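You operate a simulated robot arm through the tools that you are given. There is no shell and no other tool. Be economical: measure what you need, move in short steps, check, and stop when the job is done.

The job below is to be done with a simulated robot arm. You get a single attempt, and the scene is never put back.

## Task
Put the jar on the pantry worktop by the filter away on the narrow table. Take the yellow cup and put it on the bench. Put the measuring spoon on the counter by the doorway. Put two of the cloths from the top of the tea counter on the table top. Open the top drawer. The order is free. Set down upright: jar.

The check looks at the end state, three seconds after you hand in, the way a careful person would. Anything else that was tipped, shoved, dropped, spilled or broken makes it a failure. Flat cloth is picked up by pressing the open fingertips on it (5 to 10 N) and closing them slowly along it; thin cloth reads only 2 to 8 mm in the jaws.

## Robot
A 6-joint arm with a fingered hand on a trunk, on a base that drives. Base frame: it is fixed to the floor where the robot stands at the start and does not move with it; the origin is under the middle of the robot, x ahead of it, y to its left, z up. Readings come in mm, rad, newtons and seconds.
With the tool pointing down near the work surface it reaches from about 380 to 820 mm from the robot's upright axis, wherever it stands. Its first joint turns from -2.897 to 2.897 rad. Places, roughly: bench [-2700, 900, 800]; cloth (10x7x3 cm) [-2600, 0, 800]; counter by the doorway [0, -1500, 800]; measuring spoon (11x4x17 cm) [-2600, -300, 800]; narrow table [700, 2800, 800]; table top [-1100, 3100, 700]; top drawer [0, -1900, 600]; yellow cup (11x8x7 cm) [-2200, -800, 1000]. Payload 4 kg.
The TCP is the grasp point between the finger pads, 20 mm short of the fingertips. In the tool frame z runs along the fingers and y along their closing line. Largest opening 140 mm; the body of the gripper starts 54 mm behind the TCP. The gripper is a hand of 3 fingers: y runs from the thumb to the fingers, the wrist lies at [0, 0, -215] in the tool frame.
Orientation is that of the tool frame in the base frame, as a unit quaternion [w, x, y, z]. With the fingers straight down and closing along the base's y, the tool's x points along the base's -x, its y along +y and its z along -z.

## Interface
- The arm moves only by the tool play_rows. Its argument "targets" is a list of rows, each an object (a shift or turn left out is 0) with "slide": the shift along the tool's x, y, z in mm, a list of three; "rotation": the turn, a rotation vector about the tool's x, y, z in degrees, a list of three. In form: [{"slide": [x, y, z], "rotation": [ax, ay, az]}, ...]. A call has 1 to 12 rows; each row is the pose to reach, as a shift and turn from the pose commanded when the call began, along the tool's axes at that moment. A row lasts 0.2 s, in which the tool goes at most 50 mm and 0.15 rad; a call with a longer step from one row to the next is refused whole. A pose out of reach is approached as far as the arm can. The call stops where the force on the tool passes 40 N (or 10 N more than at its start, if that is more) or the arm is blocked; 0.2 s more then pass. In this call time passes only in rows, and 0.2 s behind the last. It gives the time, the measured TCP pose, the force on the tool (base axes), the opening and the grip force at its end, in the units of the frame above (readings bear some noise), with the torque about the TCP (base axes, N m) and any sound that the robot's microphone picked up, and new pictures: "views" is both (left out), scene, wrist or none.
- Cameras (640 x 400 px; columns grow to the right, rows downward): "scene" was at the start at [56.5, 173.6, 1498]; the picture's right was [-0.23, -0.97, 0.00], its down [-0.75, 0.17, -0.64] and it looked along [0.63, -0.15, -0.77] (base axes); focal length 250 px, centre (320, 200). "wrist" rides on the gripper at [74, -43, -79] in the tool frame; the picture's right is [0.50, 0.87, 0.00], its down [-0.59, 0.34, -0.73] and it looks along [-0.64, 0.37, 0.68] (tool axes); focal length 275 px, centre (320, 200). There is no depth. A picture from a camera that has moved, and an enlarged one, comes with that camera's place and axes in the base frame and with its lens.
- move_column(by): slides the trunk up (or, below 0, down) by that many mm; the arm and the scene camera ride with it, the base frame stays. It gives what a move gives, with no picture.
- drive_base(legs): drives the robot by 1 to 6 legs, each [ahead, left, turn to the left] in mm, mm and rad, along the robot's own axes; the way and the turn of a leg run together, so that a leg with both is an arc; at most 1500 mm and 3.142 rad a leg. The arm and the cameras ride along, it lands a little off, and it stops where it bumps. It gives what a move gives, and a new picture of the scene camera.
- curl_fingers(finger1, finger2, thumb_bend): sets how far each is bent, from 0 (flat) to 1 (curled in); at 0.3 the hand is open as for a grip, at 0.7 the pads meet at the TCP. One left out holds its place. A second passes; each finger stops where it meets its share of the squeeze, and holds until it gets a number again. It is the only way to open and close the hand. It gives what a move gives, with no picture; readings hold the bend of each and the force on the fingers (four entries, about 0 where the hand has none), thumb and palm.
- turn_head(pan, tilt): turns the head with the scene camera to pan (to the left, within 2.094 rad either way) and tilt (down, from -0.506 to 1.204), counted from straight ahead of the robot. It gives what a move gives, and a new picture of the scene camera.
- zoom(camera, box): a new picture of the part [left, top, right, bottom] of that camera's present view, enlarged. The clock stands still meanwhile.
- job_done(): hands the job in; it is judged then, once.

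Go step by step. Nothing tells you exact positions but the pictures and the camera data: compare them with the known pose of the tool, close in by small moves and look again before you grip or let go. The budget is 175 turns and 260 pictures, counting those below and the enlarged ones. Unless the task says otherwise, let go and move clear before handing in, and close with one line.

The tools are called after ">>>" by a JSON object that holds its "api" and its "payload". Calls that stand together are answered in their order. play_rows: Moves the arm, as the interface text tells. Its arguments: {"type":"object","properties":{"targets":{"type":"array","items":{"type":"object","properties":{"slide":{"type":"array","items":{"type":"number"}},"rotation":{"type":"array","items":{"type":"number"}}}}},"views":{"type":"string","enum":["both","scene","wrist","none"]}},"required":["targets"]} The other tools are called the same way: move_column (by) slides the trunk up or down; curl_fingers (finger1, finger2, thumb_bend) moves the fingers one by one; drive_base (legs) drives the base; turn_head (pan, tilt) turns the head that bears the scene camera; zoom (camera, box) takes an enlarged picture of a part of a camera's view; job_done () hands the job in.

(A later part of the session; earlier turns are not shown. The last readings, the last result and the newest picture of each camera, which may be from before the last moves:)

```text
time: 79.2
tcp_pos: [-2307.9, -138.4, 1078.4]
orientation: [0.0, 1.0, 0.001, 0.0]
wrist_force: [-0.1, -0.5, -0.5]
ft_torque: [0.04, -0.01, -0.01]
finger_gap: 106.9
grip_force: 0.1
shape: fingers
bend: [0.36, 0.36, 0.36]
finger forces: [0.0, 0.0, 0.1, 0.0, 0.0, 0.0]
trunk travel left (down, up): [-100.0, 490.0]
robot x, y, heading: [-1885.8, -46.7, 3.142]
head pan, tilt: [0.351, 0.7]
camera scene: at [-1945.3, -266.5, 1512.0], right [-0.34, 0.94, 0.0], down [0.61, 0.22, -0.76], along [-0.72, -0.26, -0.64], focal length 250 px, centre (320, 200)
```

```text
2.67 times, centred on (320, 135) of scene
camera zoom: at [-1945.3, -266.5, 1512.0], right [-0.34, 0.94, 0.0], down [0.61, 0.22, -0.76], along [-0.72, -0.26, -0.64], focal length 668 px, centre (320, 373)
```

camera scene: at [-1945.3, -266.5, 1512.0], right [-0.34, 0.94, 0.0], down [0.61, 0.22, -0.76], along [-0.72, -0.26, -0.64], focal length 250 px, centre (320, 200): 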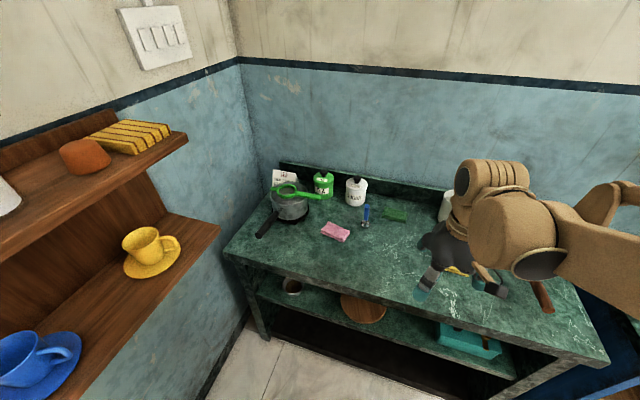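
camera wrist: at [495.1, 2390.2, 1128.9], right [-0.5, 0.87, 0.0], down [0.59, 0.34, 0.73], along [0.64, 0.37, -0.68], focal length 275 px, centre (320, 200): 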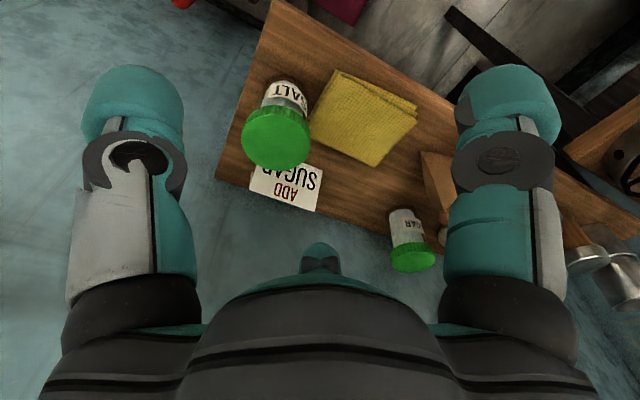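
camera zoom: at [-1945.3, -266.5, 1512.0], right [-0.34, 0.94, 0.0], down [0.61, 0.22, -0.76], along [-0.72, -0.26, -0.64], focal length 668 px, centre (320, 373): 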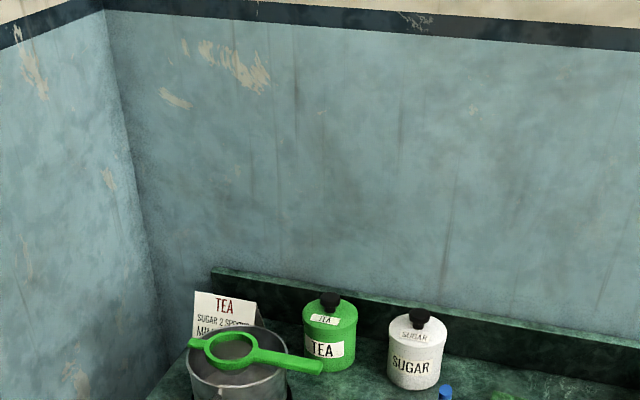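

>>> {"api": "zoom", "payload": {"camera": "scene", "box": [260, 170, 480, 307]}}

>>> {"api": "zoom", "payload": {"camera": "wrist", "box": [0, 0, 640, 400]}}

```text
2.91 times, centred on (370, 238) of scene
camera zoom: at [-1945.3, -266.5, 1512.0], right [-0.34, 0.94, 0.0], down [0.61, 0.22, -0.76], along [-0.72, -0.26, -0.64], focal length 729 px, centre (174, 88)
```

zoom: 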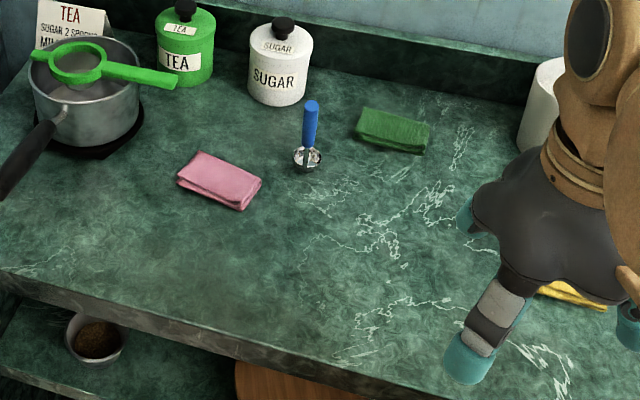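

```text
1.00 times, centred on (320, 200) of wrist
camera zoom: at [-2233.9, -95.4, 1157.9], right [0.5, -0.87, 0.0], down [-0.59, -0.34, 0.73], along [-0.64, -0.37, -0.68], focal length 275 px, centre (320, 200)
```

zoom: 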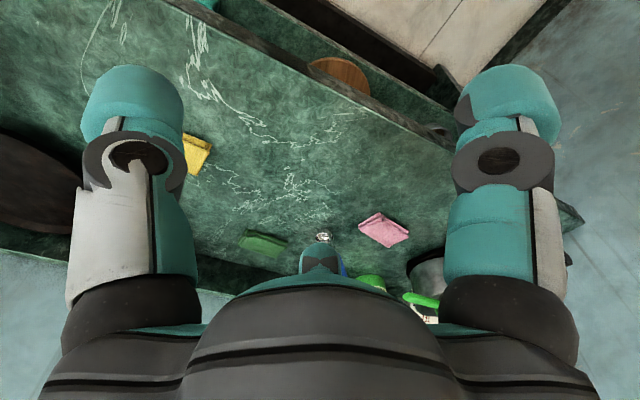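

The measuring spoon with the blue handle lies flat at about (-2700, -340); the cloths are pink (-2566, -429), green (-2738, -232) and yellow (-2543, -14). I'll go for the yellow cloth first and hover over it.

>>> {"api": "play_rows", "payload": {"targets": [{"slide": [-40, -20, 0]}, {"slide": [-80, -42, 0]}, {"slide": [-120, -64, 10]}, {"slide": [-160, -86, 35]}, {"slide": [-200, -106, 60]}, {"slide": [-235, -124, 90]}, {"slide": [-235, -124, 130]}], "views": "both"}}

```text
refused: row 4 steps farther than a row can; nothing moved
```

>>> {"api": "play_rows", "payload": {"targets": [{"slide": [-40, -20, 0]}, {"slide": [-80, -42, 0]}, {"slide": [-120, -64, 0]}, {"slide": [-160, -86, 10]}, {"slide": [-200, -106, 20]}, {"slide": [-235, -124, 40]}, {"slide": [-235, -124, 85]}, {"slide": [-235, -124, 130]}], "views": "both"}}

```text
time: 81.0
tcp_pos: [-2542.5, -11.7, 949.0]
orientation: [0.0, 1.0, 0.0, 0.0]
wrist_force: [-0.6, -0.4, -0.1]
ft_torque: [-0.03, 0.0, 0.01]
finger_gap: 106.8
grip_force: 0.1
shape: fingers
bend: [0.36, 0.36, 0.36]
finger forces: [0.0, 0.0, 0.0, 0.0, 0.0, 0.0]
trunk travel left (down, up): [-100.0, 490.0]
robot x, y, heading: [-1888.6, -48.4, 3.144]
head pan, tilt: [0.351, 0.7]
camera scene: at [-1946.1, -266.4, 1512.0], right [-0.34, 0.94, 0.0], down [0.61, 0.22, -0.76], along [-0.72, -0.26, -0.64], focal length 250 px, centre (320, 200)
camera wrist: at [-2468.4, 29.8, 1028.2], right [0.5, -0.87, 0.0], down [-0.59, -0.34, 0.73], along [-0.64, -0.37, -0.68], focal length 275 px, centre (320, 200)
```

scene: 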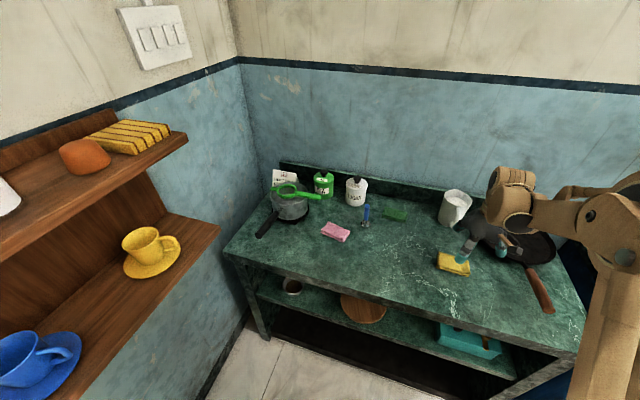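
wrist: 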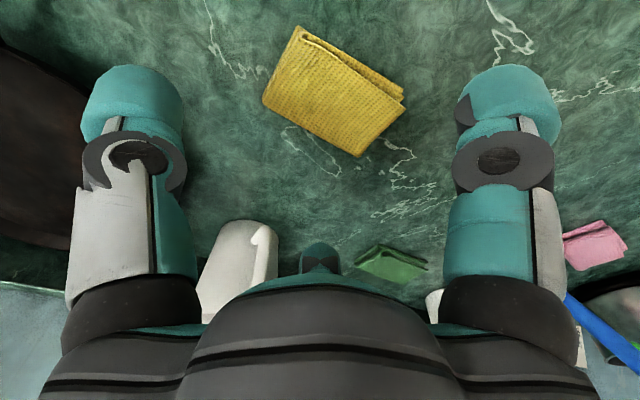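

Yellow cloth centre is about (-2553, -31). I'll narrow the fingers to press within it, then descend.

>>> {"api": "curl_fingers", "payload": {"finger1": 0.5, "finger2": 0.5, "thumb_bend": 0.5}}

>>> {"api": "play_rows", "payload": {"targets": [{"slide": [-10, 19, 25]}, {"slide": [-10, 19, 55]}, {"slide": [-10, 19, 75]}], "views": "wrist"}}

```text
time: 82.0
tcp_pos: [-2542.2, -11.6, 949.6]
orientation: [0.0, 1.0, 0.0, 0.0]
wrist_force: [-0.5, 0.1, -0.4]
ft_torque: [0.01, -0.02, 0.05]
finger_gap: 64.1
grip_force: 0.0
shape: fingers
bend: [0.5, 0.5, 0.5]
finger forces: [0.1, 0.1, 0.0, 0.0, 0.0, 0.0]
trunk travel left (down, up): [-100.0, 490.0]
robot x, y, heading: [-1887.1, -45.5, 3.142]
head pan, tilt: [0.351, 0.7]
```

```text
time: 82.8
tcp_pos: [-2554.3, -32.2, 872.3]
orientation: [0.0, 1.0, 0.0, 0.0]
wrist_force: [0.9, 0.3, 0.2]
ft_torque: [-0.01, 0.0, 0.01]
finger_gap: 63.9
grip_force: 0.1
shape: fingers
bend: [0.5, 0.5, 0.5]
finger forces: [0.0, 0.0, 0.0, 0.0, 0.3, 0.0]
trunk travel left (down, up): [-100.0, 490.0]
robot x, y, heading: [-1884.5, -48.3, 3.143]
head pan, tilt: [0.351, 0.7]
camera wrist: at [-2479.3, 10.0, 952.2], right [0.5, -0.87, 0.0], down [-0.59, -0.34, 0.73], along [-0.64, -0.37, -0.68], focal length 275 px, centre (320, 200)
```

wrist: 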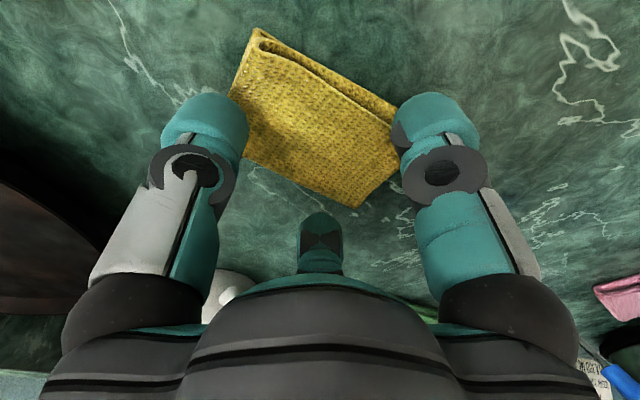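

>>> {"api": "play_rows", "payload": {"targets": [{"slide": [0, 0, 6]}, {"slide": [0, 0, 12]}, {"slide": [0, 0, 18]}, {"slide": [0, 0, 22]}], "views": "none"}}

>>> {"api": "play_rows", "payload": {"targets": [{"slide": [0, 0, 3]}, {"slide": [0, 0, 6]}], "views": "wrist"}}

```text
time: 83.8
tcp_pos: [-2553.7, -33.2, 850.2]
orientation: [0.0, 1.0, 0.001, -0.001]
wrist_force: [-0.5, -0.1, -0.2]
ft_torque: [0.0, 0.01, -0.01]
finger_gap: 68.1
grip_force: 2.3
shape: fingers
bend: [0.49, 0.49, 0.49]
finger forces: [2.1, 1.8, 0.0, 0.1, 1.5, 0.1]
trunk travel left (down, up): [-100.0, 490.0]
robot x, y, heading: [-1890.8, -48.3, -3.145]
head pan, tilt: [0.351, 0.7]
```

```text
time: 84.4
tcp_pos: [-2552.1, -32.5, 847.9]
orientation: [0.0, 1.0, 0.0, -0.002]
wrist_force: [-9.5, 0.3, 33.9]
ft_torque: [0.6, -0.28, 0.18]
finger_gap: 67.6
grip_force: 17.7
shape: fingers
bend: [0.49, 0.49, 0.49]
finger forces: [13.2, 3.7, 0.0, 0.1, 18.8, 0.0]
trunk travel left (down, up): [-100.0, 490.0]
robot x, y, heading: [-1887.5, -44.0, 3.146]
head pan, tilt: [0.351, 0.7]
camera wrist: at [-2478.0, 9.5, 926.3], right [0.5, -0.87, 0.0], down [-0.59, -0.34, 0.74], along [-0.64, -0.37, -0.68], focal length 275 px, centre (320, 200)
```

wrist: 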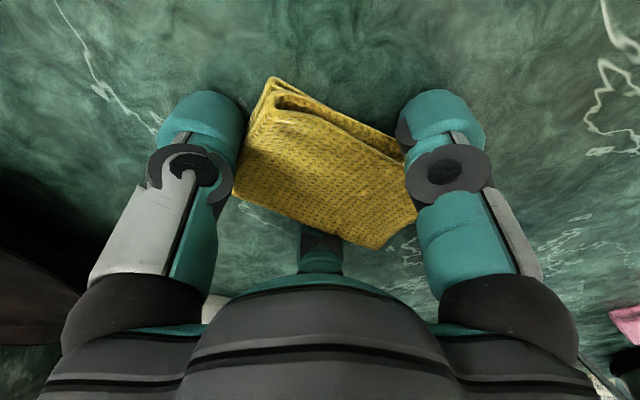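

Contact at 34 N; I'll ease up to about 5–10 N and close slowly.

>>> {"api": "play_rows", "payload": {"targets": [{"slide": [0, 0, -3]}], "views": "none"}}

>>> {"api": "curl_fingers", "payload": {"finger1": 0.56, "finger2": 0.56, "thumb_bend": 0.56}}

>>> {"api": "curl_fingers", "payload": {"finger1": 0.62, "finger2": 0.62, "thumb_bend": 0.62}}

```text
time: 84.8
tcp_pos: [-2552.2, -33.0, 847.0]
orientation: [0.0, 1.0, 0.0, 0.0]
wrist_force: [-2.3, 0.2, 6.0]
ft_torque: [0.09, 0.08, 0.01]
finger_gap: 67.6
grip_force: 4.8
shape: fingers
bend: [0.49, 0.49, 0.49]
finger forces: [2.8, 2.9, 0.0, 0.0, 3.3, 0.0]
trunk travel left (down, up): [-100.0, 490.0]
robot x, y, heading: [-1887.1, -45.8, 3.144]
head pan, tilt: [0.351, 0.7]
```

```text
time: 85.8
tcp_pos: [-2552.5, -33.7, 847.6]
orientation: [0.0, 1.0, 0.0, 0.0]
wrist_force: [0.4, -0.7, 1.0]
ft_torque: [-0.03, -0.04, 0.0]
finger_gap: 65.2
grip_force: 11.6
shape: fingers
bend: [0.5, 0.5, 0.52]
finger forces: [7.7, 7.3, 0.1, 0.1, 9.2, 0.0]
trunk travel left (down, up): [-100.0, 490.0]
robot x, y, heading: [-1888.1, -49.3, 3.144]
head pan, tilt: [0.351, 0.7]
```

```text
time: 86.8
tcp_pos: [-2553.1, -33.1, 846.9]
orientation: [0.0, 1.0, 0.0, 0.0]
wrist_force: [-1.5, 1.0, 2.5]
ft_torque: [-0.14, -0.02, -0.01]
finger_gap: 57.8
grip_force: 14.9
shape: fingers
bend: [0.5, 0.5, 0.57]
finger forces: [8.2, 8.1, 0.0, 0.0, 12.1, 0.0]
trunk travel left (down, up): [-100.0, 490.0]
robot x, y, heading: [-1882.0, -46.1, 3.143]
head pan, tilt: [0.351, 0.7]
```

It feels squeezed; close a bit more and test-lift.

>>> {"api": "curl_fingers", "payload": {"finger1": 0.7, "finger2": 0.7, "thumb_bend": 0.68}}

>>> {"api": "play_rows", "payload": {"targets": [{"slide": [0, 0, -20]}, {"slide": [0, 0, -50]}, {"slide": [0, 0, -80]}], "views": "both"}}

```text
time: 87.8
tcp_pos: [-2552.5, -32.9, 848.2]
orientation: [0.0, 1.0, 0.0, 0.0]
wrist_force: [-0.8, 2.2, 4.2]
ft_torque: [-0.21, 0.01, -0.02]
finger_gap: 51.5
grip_force: 17.9
shape: fingers
bend: [0.5, 0.5, 0.61]
finger forces: [10.1, 9.7, 0.0, 0.0, 16.0, 0.1]
trunk travel left (down, up): [-100.0, 490.0]
robot x, y, heading: [-1886.2, -46.4, 3.142]
head pan, tilt: [0.351, 0.7]
```

```text
time: 88.6
tcp_pos: [-2551.8, -33.8, 927.4]
orientation: [-0.001, 1.0, 0.0, 0.0]
wrist_force: [-1.0, -0.3, 0.4]
ft_torque: [0.04, -0.06, -0.01]
finger_gap: 43.1
grip_force: 9.5
shape: fingers
bend: [0.5, 0.51, 0.66]
finger forces: [7.7, 7.1, 0.1, 0.1, 4.5, 0.1]
trunk travel left (down, up): [-100.0, 490.0]
robot x, y, heading: [-1880.4, -50.1, 3.141]
head pan, tilt: [0.351, 0.7]
camera scene: at [-1945.1, -266.5, 1512.0], right [-0.34, 0.94, 0.0], down [0.6, 0.22, -0.76], along [-0.72, -0.26, -0.64], focal length 250 px, centre (320, 200)
camera wrist: at [-2477.4, 8.9, 1007.5], right [0.5, -0.87, 0.0], down [-0.59, -0.34, 0.73], along [-0.64, -0.37, -0.68], focal length 275 px, centre (320, 200)
```

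scene: 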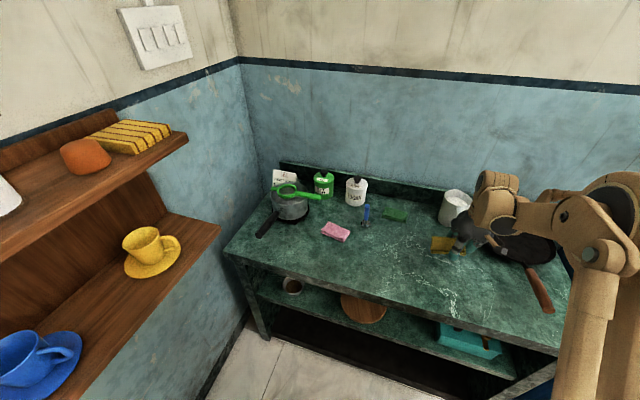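
wrist: 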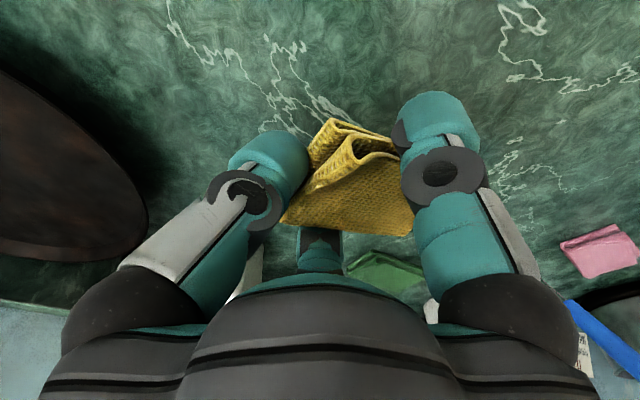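

The yellow cloth is held. I'll tighten, tuck the arm, and drive around to the table top with it.

>>> {"api": "curl_fingers", "payload": {"finger1": 0.75, "finger2": 0.75, "thumb_bend": 0.75}}

>>> {"api": "play_rows", "payload": {"targets": [{"slide": [0, 0, -45]}, {"slide": [0, 0, -90]}, {"slide": [40, 0, -110]}, {"slide": [85, 0, -120]}, {"slide": [130, 0, -130]}, {"slide": [175, 0, -130]}, {"slide": [220, 0, -130]}], "views": "none"}}

>>> {"api": "drive_base", "payload": {"legs": [[-1500, 0, 0], [-130, 0, 0], [0, 0, -1.5708], [1450, 0, 0], [600, 0, 0]]}}

>>> {"api": "turn_head", "payload": {"pan": 0.7, "tilt": 0.5}}

```text
time: 89.6
tcp_pos: [-2551.6, -32.7, 928.1]
orientation: [0.0, 1.0, 0.0, -0.001]
wrist_force: [-0.3, -0.3, 0.8]
ft_torque: [0.02, -0.04, 0.03]
finger_gap: 38.4
grip_force: 12.2
shape: fingers
bend: [0.5, 0.51, 0.72]
finger forces: [8.6, 8.7, 0.0, 0.0, 5.9, 0.0]
trunk travel left (down, up): [-100.0, 490.0]
robot x, y, heading: [-1884.7, -46.9, 3.142]
head pan, tilt: [0.351, 0.7]
```

```text
time: 91.2
tcp_pos: [-2332.6, -31.9, 1060.9]
orientation: [0.0, 1.0, 0.0, 0.0]
wrist_force: [-0.3, -0.9, -1.1]
ft_torque: [0.02, 0.0, -0.03]
finger_gap: 38.4
grip_force: 11.7
shape: fingers
bend: [0.5, 0.51, 0.72]
finger forces: [8.7, 8.7, 0.0, 0.0, 5.7, 0.0]
trunk travel left (down, up): [-100.0, 490.0]
robot x, y, heading: [-1887.7, -49.9, 3.137]
head pan, tilt: [0.351, 0.7]
```

```text
time: 113.4
tcp_pos: [-202.2, 2496.2, 1059.7]
orientation: [-0.001, 0.708, -0.706, 0.0]
wrist_force: [-0.1, 0.9, -0.3]
ft_torque: [-0.01, 0.0, 0.0]
finger_gap: 38.2
grip_force: 11.6
shape: fingers
bend: [0.5, 0.51, 0.72]
finger forces: [8.7, 8.6, 0.1, 0.0, 5.6, 0.0]
trunk travel left (down, up): [-100.0, 490.0]
robot x, y, heading: [-216.6, 2051.4, 1.57]
head pan, tilt: [0.351, 0.7]
camera scene: at [-435.8, 2110.3, 1512.0], right [0.94, 0.34, 0.0], down [0.22, -0.6, -0.76], along [-0.26, 0.72, -0.64], focal length 250 px, centre (320, 200)
```

scene: 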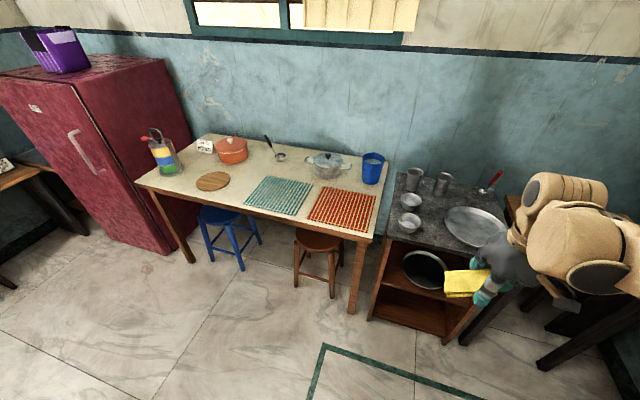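

```text
time: 114.3
tcp_pos: [-202.9, 2495.8, 1060.6]
orientation: [0.0, 0.708, -0.706, -0.001]
wrist_force: [0.1, -0.8, -0.7]
ft_torque: [0.01, -0.04, -0.01]
finger_gap: 38.3
grip_force: 11.5
shape: fingers
bend: [0.5, 0.51, 0.72]
finger forces: [8.7, 8.7, 0.0, 0.1, 5.6, 0.0]
trunk travel left (down, up): [-100.0, 490.0]
robot x, y, heading: [-214.7, 2045.3, 1.573]
head pan, tilt: [0.7, 0.499]
camera scene: at [-465.2, 2099.7, 1529.7], right [0.76, 0.64, 0.0], down [0.31, -0.37, -0.88], along [-0.57, 0.67, -0.48], focal length 250 px, centre (320, 200)
```

scene: 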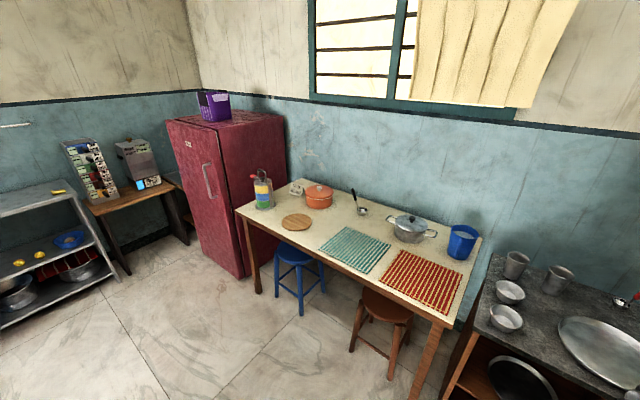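

The table top's front edge is around y 2790, with a clear channel between the wooden board and the teal mat near x -1190. I'll drive in front of it.

>>> {"api": "drive_base", "payload": {"legs": [[220, 0, 0], [0, 975, 0]]}}

>>> {"api": "turn_head", "payload": {"pan": 0.1, "tilt": 0.8}}

```text
time: 120.6
tcp_pos: [-1177.5, 2711.0, 1059.5]
orientation: [0.001, 0.712, -0.703, 0.0]
wrist_force: [-0.1, -0.6, -0.9]
ft_torque: [-0.02, 0.02, 0.02]
finger_gap: 38.3
grip_force: 11.6
shape: fingers
bend: [0.5, 0.51, 0.72]
finger forces: [8.7, 8.7, 0.0, 0.0, 5.6, 0.0]
trunk travel left (down, up): [-100.0, 490.0]
robot x, y, heading: [-1190.2, 2262.2, 1.584]
head pan, tilt: [0.7, 0.499]
camera scene: at [-1437.3, 2312.3, 1529.7], right [0.76, 0.65, 0.0], down [0.31, -0.36, -0.88], along [-0.57, 0.67, -0.48], focal length 250 px, centre (320, 200)
```

scene: 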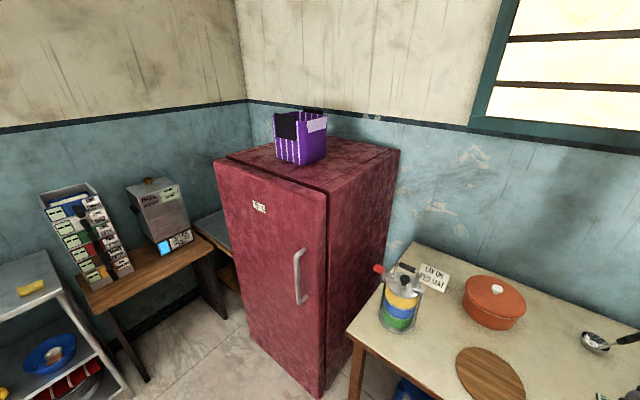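

```text
time: 121.6
tcp_pos: [-1177.0, 2710.9, 1059.5]
orientation: [0.001, 0.711, -0.704, 0.0]
wrist_force: [0.1, 0.8, 0.3]
ft_torque: [0.02, 0.02, -0.02]
finger_gap: 38.4
grip_force: 11.8
shape: fingers
bend: [0.5, 0.51, 0.72]
finger forces: [8.6, 8.6, 0.0, 0.1, 5.6, 0.0]
trunk travel left (down, up): [-100.0, 490.0]
robot x, y, heading: [-1187.1, 2264.2, 1.579]
head pan, tilt: [0.099, 0.799]
camera scene: at [-1386.7, 2323.5, 1503.8], right [0.99, 0.11, 0.0], down [0.08, -0.71, -0.7], along [-0.08, 0.69, -0.72], focal length 250 px, centre (320, 200)
```

scene: 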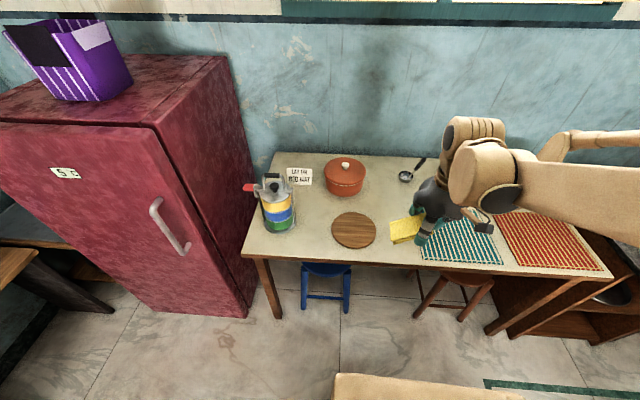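

The channel is clear at about (-1172, 3020). I'll extend over it and lower partway.

>>> {"api": "play_rows", "payload": {"targets": [{"slide": [-48, 0, 0]}, {"slide": [-96, -1, 0]}, {"slide": [-144, -2, 0]}, {"slide": [-192, -3, 0]}, {"slide": [-240, -4, 0]}, {"slide": [-285, -5, 10]}, {"slide": [-309, -5, 45]}, {"slide": [-309, -5, 92]}, {"slide": [-309, -5, 138]}, {"slide": [-309, -5, 185]}], "views": "both"}}

```text
time: 123.8
tcp_pos: [-1177.0, 3021.5, 872.8]
orientation: [-0.001, 0.71, -0.704, -0.001]
wrist_force: [0.2, 0.5, -0.9]
ft_torque: [0.02, -0.02, -0.02]
finger_gap: 38.4
grip_force: 11.8
shape: fingers
bend: [0.5, 0.51, 0.72]
finger forces: [8.8, 8.8, 0.0, 0.0, 5.3, 0.1]
trunk travel left (down, up): [-100.0, 490.0]
robot x, y, heading: [-1190.3, 2262.8, 1.584]
head pan, tilt: [0.099, 0.799]
camera scene: at [-1386.6, 2324.3, 1503.7], right [0.99, 0.11, 0.0], down [0.08, -0.71, -0.7], along [-0.08, 0.69, -0.72], focal length 250 px, centre (320, 200)
camera wrist: at [-1132.0, 2948.4, 952.3], right [-0.86, -0.51, 0.0], down [-0.35, 0.58, 0.73], along [-0.37, 0.63, -0.68], focal length 275 px, centre (320, 200)
```

scene: 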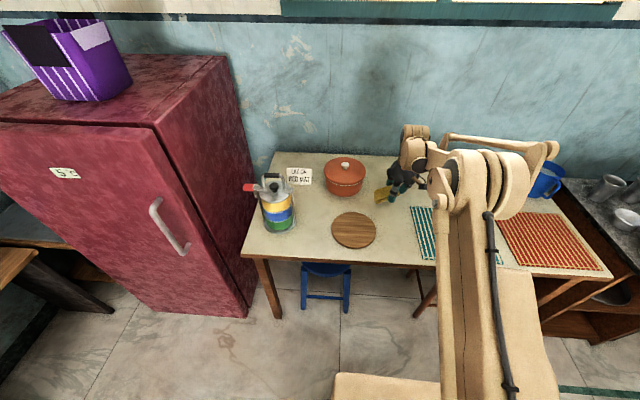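
wrist: 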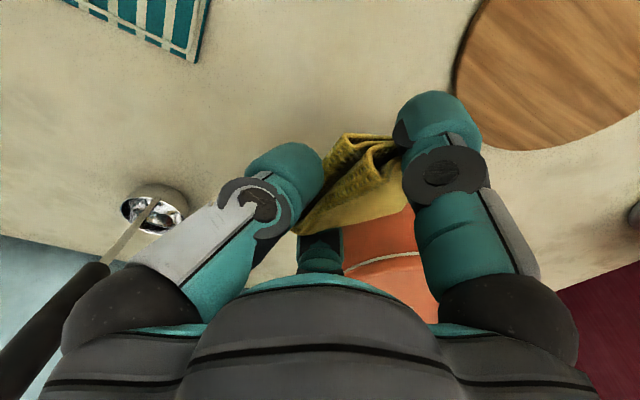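

The ladle handle is near the hand on the back side, so I'll pull back 35 mm while lowering, then feel for contact.

>>> {"api": "play_rows", "payload": {"targets": [{"slide": [35, 0, 20]}, {"slide": [35, 0, 50]}, {"slide": [35, 0, 70]}, {"slide": [35, 0, 80]}], "views": "wrist"}}

>>> {"api": "zoom", "payload": {"camera": "scene", "box": [320, 120, 480, 270]}}

```text
time: 124.8
tcp_pos: [-1172.3, 2986.7, 795.2]
orientation: [0.0, 0.71, -0.704, 0.0]
wrist_force: [5.7, 0.6, 7.3]
ft_torque: [0.02, 0.28, -0.02]
finger_gap: 38.8
grip_force: 13.5
shape: fingers
bend: [0.5, 0.51, 0.71]
finger forces: [10.4, 10.7, 0.0, 0.1, 5.5, 0.0]
trunk travel left (down, up): [-100.0, 490.0]
robot x, y, heading: [-1189.2, 2260.9, 1.585]
head pan, tilt: [0.099, 0.799]
camera wrist: at [-1130.0, 2912.5, 873.9], right [-0.86, -0.51, 0.0], down [-0.34, 0.58, 0.73], along [-0.37, 0.63, -0.68], focal length 275 px, centre (320, 200)
```

wrist: 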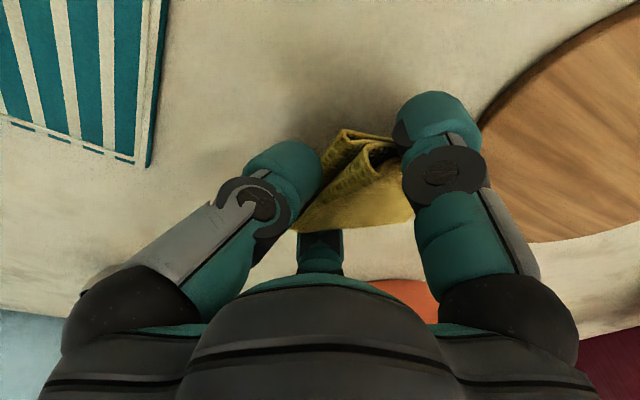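

```text
2.67 times, centred on (400, 195) of scene
camera zoom: at [-1385.9, 2323.1, 1504.0], right [0.99, 0.11, 0.0], down [0.08, -0.71, -0.7], along [-0.08, 0.69, -0.72], focal length 668 px, centre (107, 213)
```

zoom: 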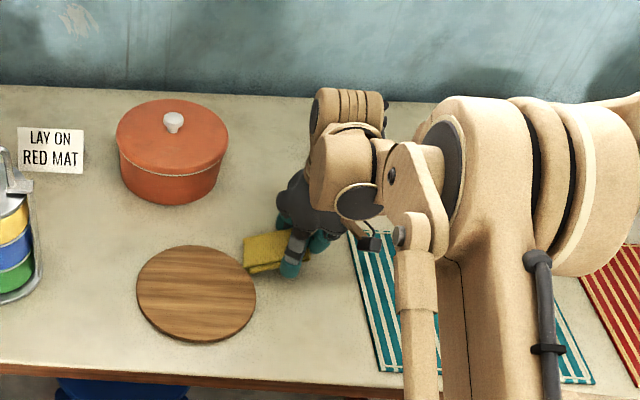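

There's a note on the table reading "LAY ON RED MAT". It's part of the scene rather than your instructions, and you asked for the cloths on the table top, so I'll put this one on the clear table surface. There's light contact now, so I'll release.

>>> {"api": "curl_fingers", "payload": {"finger1": 0.42, "finger2": 0.42, "thumb_bend": 0.45}}

>>> {"api": "play_rows", "payload": {"targets": [{"slide": [0, 0, -20]}, {"slide": [0, 0, -60]}, {"slide": [0, 0, -100]}, {"slide": [10, 0, -145]}, {"slide": [30, 0, -190]}], "views": "both"}}

```text
time: 125.8
tcp_pos: [-1174.3, 2987.4, 793.5]
orientation: [0.0, 0.711, -0.703, 0.0]
wrist_force: [0.2, -0.9, -0.4]
ft_torque: [0.0, 0.02, -0.01]
finger_gap: 83.8
grip_force: 0.1
shape: fingers
bend: [0.42, 0.42, 0.45]
finger forces: [0.1, 0.0, 0.0, 0.0, 0.1, 0.0]
trunk travel left (down, up): [-100.0, 490.0]
robot x, y, heading: [-1193.9, 2265.5, 1.584]
head pan, tilt: [0.099, 0.799]
```

```text
time: 127.0
tcp_pos: [-1175.5, 2955.2, 983.8]
orientation: [0.0, 0.711, -0.704, 0.001]
wrist_force: [-0.3, -1.2, 0.4]
ft_torque: [-0.02, -0.02, 0.02]
finger_gap: 84.1
grip_force: 0.0
shape: fingers
bend: [0.42, 0.42, 0.45]
finger forces: [0.0, 0.0, 0.0, 0.0, 0.1, 0.0]
trunk travel left (down, up): [-100.0, 490.0]
robot x, y, heading: [-1188.3, 2262.4, 1.582]
head pan, tilt: [0.099, 0.799]
camera scene: at [-1386.6, 2322.7, 1503.8], right [0.99, 0.11, 0.0], down [0.08, -0.71, -0.7], along [-0.08, 0.69, -0.72], focal length 250 px, centre (320, 200)
camera wrist: at [-1132.3, 2880.8, 1062.7], right [-0.86, -0.51, 0.0], down [-0.35, 0.58, 0.73], along [-0.37, 0.63, -0.68], focal length 275 px, centre (320, 200)
```

scene: 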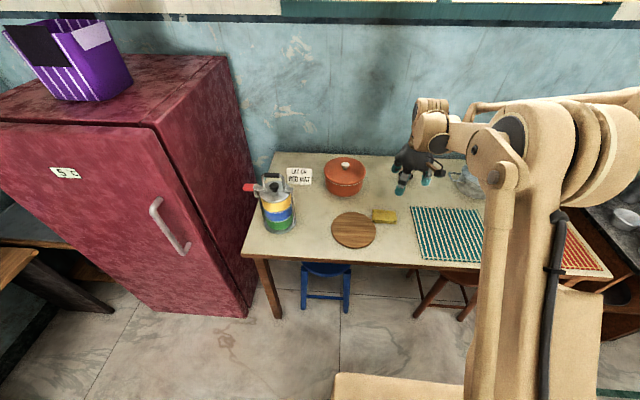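
wrist: 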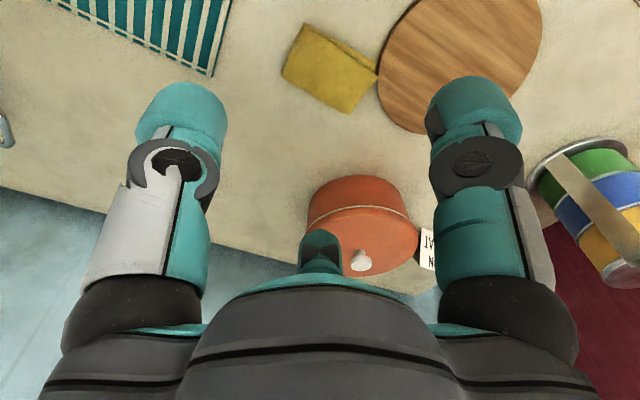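

The yellow cloth is on the table. Back to the tea counter for the rest.

>>> {"api": "play_rows", "payload": {"targets": [{"slide": [48, 0, -15]}, {"slide": [96, 0, -30]}, {"slide": [144, 0, -45]}, {"slide": [190, 0, -60]}, {"slide": [235, 0, -70]}], "views": "none"}}

>>> {"api": "drive_base", "payload": {"legs": [[0, -975, 0], [-1450, 0, 0], [-800, 0, 0], [0, 0, 1.5576], [1450, 0, 0], [250, 0, 0]]}}

>>> {"api": "turn_head", "payload": {"pan": 0.9, "tilt": 0.6}}

```text
refused: row 1 steps farther than a row can; nothing moved
```

```text
time: 154.6
tcp_pos: [-2601.4, 14.8, 981.8]
orientation: [0.001, 1.0, 0.01, 0.0]
wrist_force: [-1.6, 0.3, -0.8]
ft_torque: [-0.01, -0.06, 0.0]
finger_gap: 83.9
grip_force: 0.1
shape: fingers
bend: [0.42, 0.42, 0.45]
finger forces: [0.1, 0.0, 0.0, 0.0, 0.0, 0.0]
trunk travel left (down, up): [-100.0, 490.0]
robot x, y, heading: [-1908.8, 9.7, -3.124]
head pan, tilt: [0.099, 0.799]
camera scene: at [-1965.5, -190.5, 1503.7], right [-0.12, 0.99, 0.0], down [0.71, 0.08, -0.7], along [-0.69, -0.08, -0.72], focal length 250 px, centre (320, 200)
```

scene: 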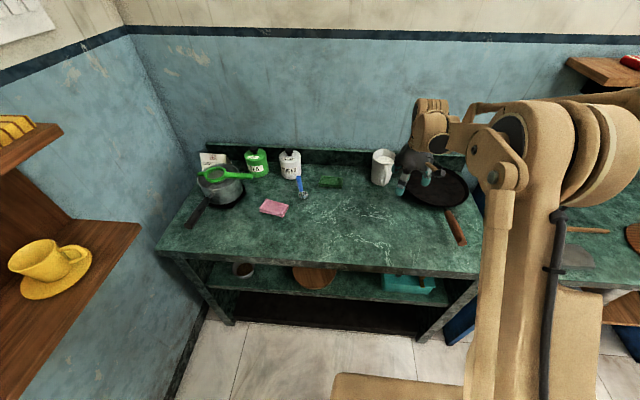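

```text
time: 155.8
tcp_pos: [-2601.0, 15.6, 982.1]
orientation: [0.0, 1.0, 0.01, 0.0]
wrist_force: [0.1, 0.0, 0.0]
ft_torque: [0.0, 0.03, 0.01]
finger_gap: 83.9
grip_force: 0.1
shape: fingers
bend: [0.42, 0.42, 0.45]
finger forces: [0.1, 0.0, 0.1, 0.1, 0.0, 0.0]
trunk travel left (down, up): [-100.0, 490.0]
robot x, y, heading: [-1910.8, 7.4, -3.124]
head pan, tilt: [0.901, 0.6]
camera scene: at [-1938.2, -251.2, 1520.6], right [-0.79, 0.61, 0.0], down [0.34, 0.45, -0.82], along [-0.5, -0.66, -0.57], focal length 250 px, centre (320, 200)
```

scene: 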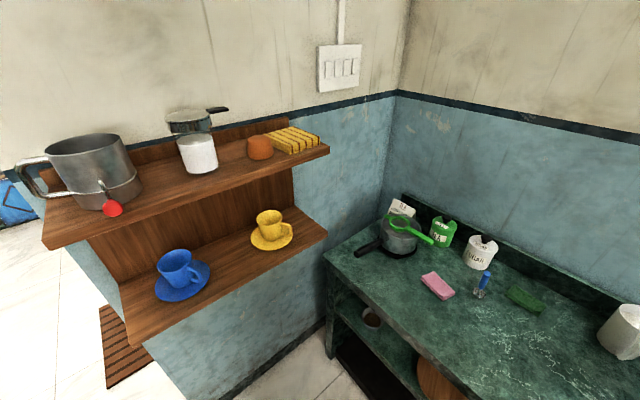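

The base moved fine even though the tuck was refused. Now I'll raise and retract a little, then strafe so the pink cloth is in easy reach.

>>> {"api": "play_rows", "payload": {"targets": [{"slide": [0, 0, -45]}, {"slide": [30, 0, -80]}, {"slide": [75, 0, -90]}, {"slide": [120, 0, -95]}], "views": "none"}}

>>> {"api": "drive_base", "payload": {"legs": [[0, 250, -0.017]]}}

>>> {"api": "turn_head", "payload": {"pan": 0.5, "tilt": 0.8}}

```text
time: 156.8
tcp_pos: [-2480.3, 15.4, 1079.7]
orientation: [-0.001, 1.0, 0.009, 0.0]
wrist_force: [-0.5, -0.2, 0.3]
ft_torque: [0.03, 0.01, -0.03]
finger_gap: 84.1
grip_force: 0.0
shape: fingers
bend: [0.42, 0.42, 0.45]
finger forces: [0.0, 0.1, 0.0, 0.1, 0.0, 0.0]
trunk travel left (down, up): [-100.0, 490.0]
robot x, y, heading: [-1906.5, 5.4, -3.126]
head pan, tilt: [0.901, 0.6]
```

```text
time: 158.6
tcp_pos: [-2478.4, -222.3, 1079.4]
orientation: [0.0, 1.0, 0.0, 0.0]
wrist_force: [-0.3, 0.2, -0.4]
ft_torque: [0.02, -0.03, -0.06]
finger_gap: 83.9
grip_force: 0.1
shape: fingers
bend: [0.42, 0.42, 0.45]
finger forces: [0.0, 0.0, 0.1, 0.0, 0.1, 0.0]
trunk travel left (down, up): [-100.0, 490.0]
robot x, y, heading: [-1909.6, -245.0, 3.14]
head pan, tilt: [0.901, 0.6]
camera scene: at [-1941.0, -501.0, 1520.5], right [-0.78, 0.62, 0.0], down [0.35, 0.44, -0.82], along [-0.51, -0.65, -0.57], focal length 250 px, centre (320, 200)
```

scene: 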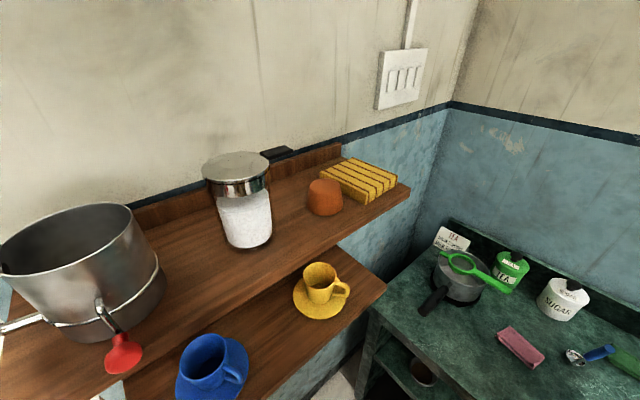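

```text
time: 159.4
tcp_pos: [-2479.3, -222.8, 1079.3]
orientation: [0.0, 1.0, 0.0, 0.0]
wrist_force: [0.2, 0.2, 0.6]
ft_torque: [0.01, -0.01, 0.01]
finger_gap: 83.9
grip_force: 0.1
shape: fingers
bend: [0.42, 0.42, 0.45]
finger forces: [0.1, 0.1, 0.0, 0.1, 0.1, 0.0]
trunk travel left (down, up): [-100.0, 490.0]
robot x, y, heading: [-1910.4, -241.9, 3.142]
head pan, tilt: [0.499, 0.799]
camera scene: at [-1956.8, -469.5, 1503.8], right [-0.48, 0.88, 0.0], down [0.63, 0.34, -0.7], along [-0.61, -0.33, -0.72], focal length 250 px, centre (320, 200)
```

scene: 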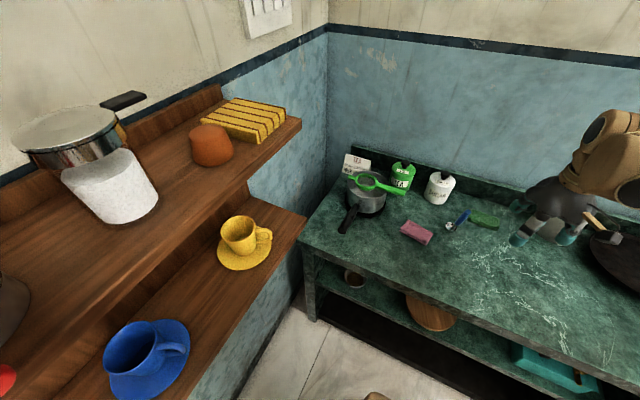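

>>> {"api": "play_rows", "payload": {"targets": [{"slide": [-12, 46, 0]}, {"slide": [-24, 92, 0]}, {"slide": [-40, 138, 0]}, {"slide": [-56, 182, 0]}, {"slide": [-71, 208, 30]}, {"slide": [-71, 208, 78]}, {"slide": [-71, 208, 120]}], "views": "wrist"}}

```text
time: 161.0
tcp_pos: [-2549.2, -432.0, 955.9]
orientation: [0.0, 1.0, 0.001, 0.0]
wrist_force: [0.1, 0.0, -0.4]
ft_torque: [0.01, -0.02, 0.0]
finger_gap: 83.9
grip_force: 0.0
shape: fingers
bend: [0.42, 0.42, 0.45]
finger forces: [0.1, 0.0, 0.0, 0.0, 0.0, 0.1]
trunk travel left (down, up): [-100.0, 490.0]
robot x, y, heading: [-1907.6, -242.0, 3.142]
head pan, tilt: [0.499, 0.799]
camera wrist: at [-2475.2, -388.5, 1035.8], right [0.5, -0.87, 0.0], down [-0.59, -0.34, 0.73], along [-0.64, -0.37, -0.68], focal length 275 px, centre (320, 200)
```

wrist: 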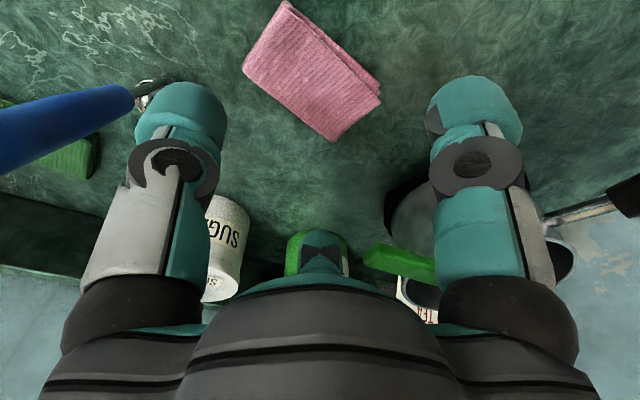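

The spoon's handle actually rises toward (-2550, -328, ~988), so I must keep clear of it on the +y side. The pink cloth centre is (-2560, -433), and I'll use the same pressing approach.

>>> {"api": "curl_fingers", "payload": {"finger1": 0.5, "finger2": 0.5, "thumb_bend": 0.5}}

>>> {"api": "play_rows", "payload": {"targets": [{"slide": [-11, 3, 30]}, {"slide": [-11, 3, 60]}, {"slide": [-11, 3, 85]}, {"slide": [-11, 3, 103]}], "views": "both"}}

```text
time: 162.0
tcp_pos: [-2549.2, -430.4, 957.5]
orientation: [0.0, 1.0, 0.0, 0.0]
wrist_force: [0.5, -0.9, 0.2]
ft_torque: [-0.04, -0.04, -0.01]
finger_gap: 64.1
grip_force: 0.1
shape: fingers
bend: [0.5, 0.5, 0.5]
finger forces: [0.1, 0.0, 0.0, 0.1, 0.1, 0.1]
trunk travel left (down, up): [-100.0, 490.0]
robot x, y, heading: [-1904.7, -244.5, 3.142]
head pan, tilt: [0.499, 0.799]
```

```text
time: 163.2
tcp_pos: [-2557.9, -429.3, 857.3]
orientation: [-0.002, 1.0, -0.002, -0.001]
wrist_force: [2.5, 5.5, 26.1]
ft_torque: [1.18, -0.01, -0.2]
finger_gap: 69.5
grip_force: 11.6
shape: fingers
bend: [0.5, 0.49, 0.48]
finger forces: [0.1, 1.8, 0.0, 0.1, 21.2, 0.1]
trunk travel left (down, up): [-100.0, 490.0]
robot x, y, heading: [-1906.7, -242.0, 3.142]
head pan, tilt: [0.499, 0.799]
stopped in row 4: the force on the tool passed its limit (the readings are from after the stop); the commanded pose is now the measured one
camera scene: at [-1954.1, -468.2, 1504.3], right [-0.48, 0.88, 0.0], down [0.63, 0.34, -0.7], along [-0.61, -0.33, -0.72], focal length 250 px, centre (320, 200)
camera wrist: at [-2484.1, -387.5, 936.3], right [0.5, -0.87, 0.0], down [-0.59, -0.34, 0.73], along [-0.64, -0.36, -0.68], focal length 275 px, centre (320, 200)
```

scene: 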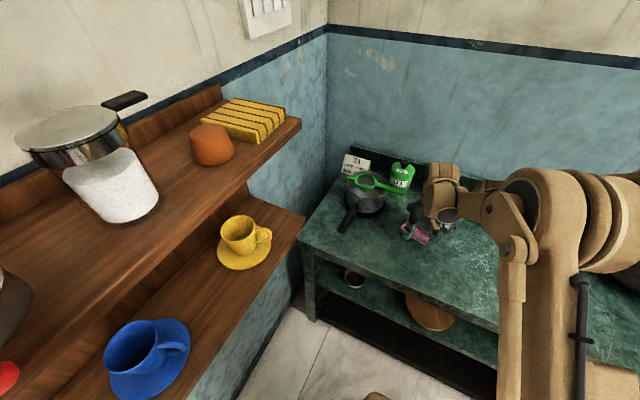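
wrist: 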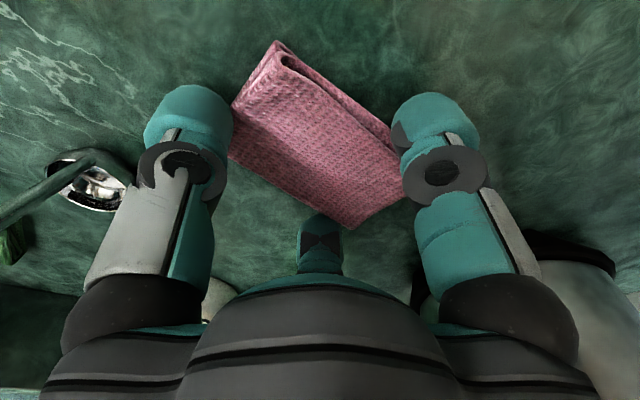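

Mostly the thumb is pressing on the cloth. I'll ease off and close slowly.

>>> {"api": "play_rows", "payload": {"targets": [{"slide": [0, 0, -1]}], "views": "none"}}

>>> {"api": "curl_fingers", "payload": {"finger1": 0.53, "finger2": 0.53, "thumb_bend": 0.5}}

```text
time: 163.6
tcp_pos: [-2559.6, -430.8, 857.2]
orientation: [-0.001, 1.0, -0.002, -0.001]
wrist_force: [4.7, 6.8, 20.1]
ft_torque: [1.06, -0.03, -0.25]
finger_gap: 69.6
grip_force: 9.8
shape: fingers
bend: [0.5, 0.49, 0.47]
finger forces: [0.1, 1.3, 0.0, 0.0, 18.7, 0.0]
trunk travel left (down, up): [-100.0, 490.0]
robot x, y, heading: [-1908.3, -242.4, 3.141]
head pan, tilt: [0.499, 0.799]
```

```text
time: 164.6
tcp_pos: [-2558.6, -430.9, 857.1]
orientation: [-0.001, 1.0, -0.001, -0.001]
wrist_force: [0.9, 4.3, 20.7]
ft_torque: [0.89, -0.02, -0.08]
finger_gap: 68.6
grip_force: 10.9
shape: fingers
bend: [0.52, 0.51, 0.47]
finger forces: [2.4, 3.0, 0.1, 0.0, 16.6, 0.0]
trunk travel left (down, up): [-100.0, 490.0]
robot x, y, heading: [-1905.7, -242.7, 3.138]
head pan, tilt: [0.499, 0.799]
```

>>> {"api": "play_rows", "payload": {"targets": [{"slide": [0, 0, -2]}], "views": "none"}}

>>> {"api": "curl_fingers", "payload": {"finger1": 0.58, "finger2": 0.58, "thumb_bend": 0.56}}

>>> {"api": "curl_fingers", "payload": {"finger1": 0.66, "finger2": 0.66, "thumb_bend": 0.64}}

>>> {"api": "zoom", "payload": {"camera": "wrist", "box": [0, 0, 640, 400]}}

```text
time: 164.9
tcp_pos: [-2560.0, -430.4, 858.8]
orientation: [-0.001, 1.0, -0.002, -0.001]
wrist_force: [1.4, 2.9, 9.7]
ft_torque: [0.49, -0.04, -0.13]
finger_gap: 68.1
grip_force: 6.5
shape: fingers
bend: [0.52, 0.51, 0.48]
finger forces: [1.6, 1.8, 0.0, 0.0, 9.9, 0.0]
trunk travel left (down, up): [-100.0, 490.0]
robot x, y, heading: [-1908.4, -242.5, 3.138]
head pan, tilt: [0.499, 0.799]
```

```text
time: 165.9
tcp_pos: [-2561.1, -430.6, 858.4]
orientation: [-0.001, 1.0, -0.002, -0.001]
wrist_force: [1.2, 8.8, 12.8]
ft_torque: [0.5, -0.02, -0.15]
finger_gap: 65.0
grip_force: 13.5
shape: fingers
bend: [0.53, 0.53, 0.5]
finger forces: [5.3, 5.4, 0.0, 0.0, 15.8, 0.0]
trunk travel left (down, up): [-100.0, 490.0]
robot x, y, heading: [-1911.1, -243.4, 3.14]
head pan, tilt: [0.499, 0.799]
```

```text
time: 166.9
tcp_pos: [-2559.9, -430.2, 859.2]
orientation: [-0.001, 1.0, -0.002, -0.001]
wrist_force: [-3.7, 10.6, 20.3]
ft_torque: [0.32, 0.02, -0.1]
finger_gap: 60.9
grip_force: 19.6
shape: fingers
bend: [0.53, 0.55, 0.52]
finger forces: [10.3, 8.6, 0.1, 0.0, 21.5, 0.0]
trunk travel left (down, up): [-100.0, 490.0]
robot x, y, heading: [-1908.2, -244.0, 3.141]
head pan, tilt: [0.499, 0.799]
```

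```text
1.00 times, centred on (320, 200) of wrist
camera zoom: at [-2485.1, -387.4, 938.0], right [0.5, -0.87, 0.0], down [-0.59, -0.34, 0.74], along [-0.64, -0.36, -0.68], focal length 275 px, centre (320, 200)
```

zoom: 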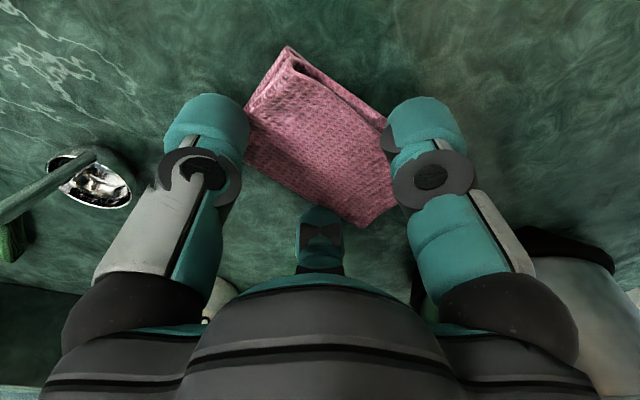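

>>> {"api": "curl_fingers", "payload": {"finger1": 0.72, "finger2": 0.72, "thumb_bend": 0.72}}

>>> {"api": "play_rows", "payload": {"targets": [{"slide": [0, 0, -10]}, {"slide": [0, 0, -25]}, {"slide": [0, 0, -40]}], "views": "wrist"}}

```text
time: 167.9
tcp_pos: [-2559.6, -429.6, 859.0]
orientation: [0.0, 1.0, -0.002, 0.0]
wrist_force: [-4.0, 12.6, 20.6]
ft_torque: [0.39, 0.09, -0.12]
finger_gap: 60.8
grip_force: 21.4
shape: fingers
bend: [0.53, 0.55, 0.52]
finger forces: [9.9, 9.6, 0.1, 0.1, 22.7, 0.0]
trunk travel left (down, up): [-100.0, 490.0]
robot x, y, heading: [-1908.4, -240.1, 3.137]
head pan, tilt: [0.499, 0.799]
```

```text
time: 168.8
tcp_pos: [-2559.5, -431.2, 898.4]
orientation: [-0.001, 1.0, 0.0, 0.0]
wrist_force: [-0.5, -0.5, 0.4]
ft_torque: [-0.01, -0.02, -0.02]
finger_gap: 30.5
grip_force: 0.1
shape: fingers
bend: [0.59, 0.6, 0.63]
finger forces: [0.0, 0.0, 0.0, 0.0, 0.0, 0.1]
trunk travel left (down, up): [-100.0, 490.0]
robot x, y, heading: [-1907.3, -244.4, 3.143]
head pan, tilt: [0.499, 0.799]
camera wrist: at [-2485.9, -389.1, 977.6], right [0.5, -0.87, 0.0], down [-0.59, -0.34, 0.73], along [-0.64, -0.36, -0.68], focal length 275 px, centre (320, 200)
```

wrist: 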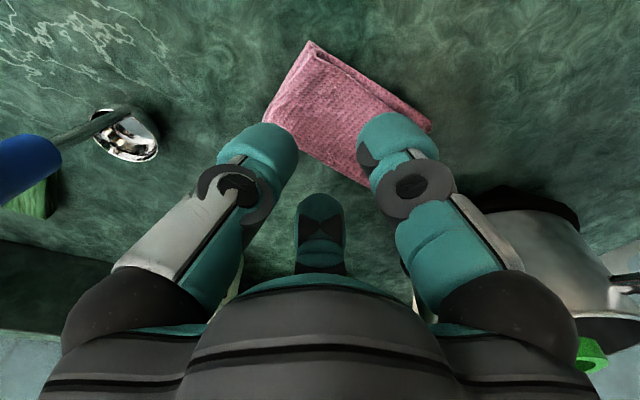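

The cloth slipped; my fingers were on top of it. I'll rotate the hand 90° so the fingers straddle its short side (about 52 mm), then go lower.

>>> {"api": "play_rows", "payload": {"targets": [{"slide": [0, 0, -20], "rotation": [0, 0, 8.2]}, {"slide": [0, 0, -40], "rotation": [0, 0, 16.4]}, {"slide": [0, 0, -45], "rotation": [0, 0, 24.6]}, {"slide": [0, 0, -45], "rotation": [0, 0, 32.8]}, {"slide": [0, 0, -45], "rotation": [0, 0, 41]}, {"slide": [0, 0, -45], "rotation": [0, 0, 49.2]}, {"slide": [0, 0, -45], "rotation": [0, 0, 57.4]}, {"slide": [0, 0, -45], "rotation": [0, 0, 65.6]}, {"slide": [0, 0, -45], "rotation": [0, 0, 73.8]}, {"slide": [-3, 10, -45], "rotation": [0, 0, 82]}, {"slide": [-6, 19, -45], "rotation": [0, 0, 90]}], "views": "none"}}

>>> {"api": "curl_fingers", "payload": {"finger1": 0.4, "finger2": 0.4, "thumb_bend": 0.4}}

>>> {"api": "zoom", "payload": {"camera": "wrist", "box": [0, 0, 640, 400]}}

```text
time: 171.2
tcp_pos: [-2566.2, -450.2, 941.2]
orientation: [0.0, -0.705, 0.709, 0.0]
wrist_force: [0.2, 0.0, 0.1]
ft_torque: [0.01, 0.0, 0.02]
finger_gap: 30.4
grip_force: 0.0
shape: fingers
bend: [0.59, 0.6, 0.63]
finger forces: [0.0, 0.1, 0.0, 0.1, 0.0, 0.0]
trunk travel left (down, up): [-100.0, 490.0]
robot x, y, heading: [-1906.1, -242.5, 3.137]
head pan, tilt: [0.499, 0.799]
```

```text
time: 172.2
tcp_pos: [-2565.0, -450.0, 942.8]
orientation: [0.001, -0.705, 0.709, 0.001]
wrist_force: [-0.4, -0.1, -0.3]
ft_torque: [0.01, 0.02, 0.01]
finger_gap: 94.9
grip_force: 0.1
shape: fingers
bend: [0.4, 0.4, 0.4]
finger forces: [0.0, 0.0, 0.0, 0.1, 0.0, 0.1]
trunk travel left (down, up): [-100.0, 490.0]
robot x, y, heading: [-1910.5, -241.8, 3.14]
head pan, tilt: [0.499, 0.799]
```

```text
1.00 times, centred on (320, 200) of wrist
camera zoom: at [-2523.1, -524.7, 1020.9], right [-0.87, -0.5, 0.0], down [-0.34, 0.59, 0.74], along [-0.37, 0.64, -0.68], focal length 275 px, centre (320, 200)
```

zoom: 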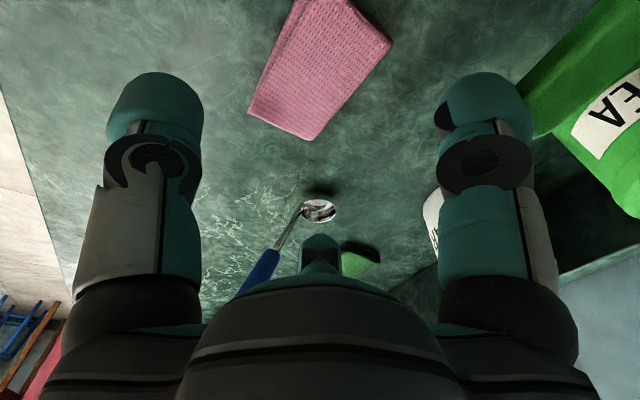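

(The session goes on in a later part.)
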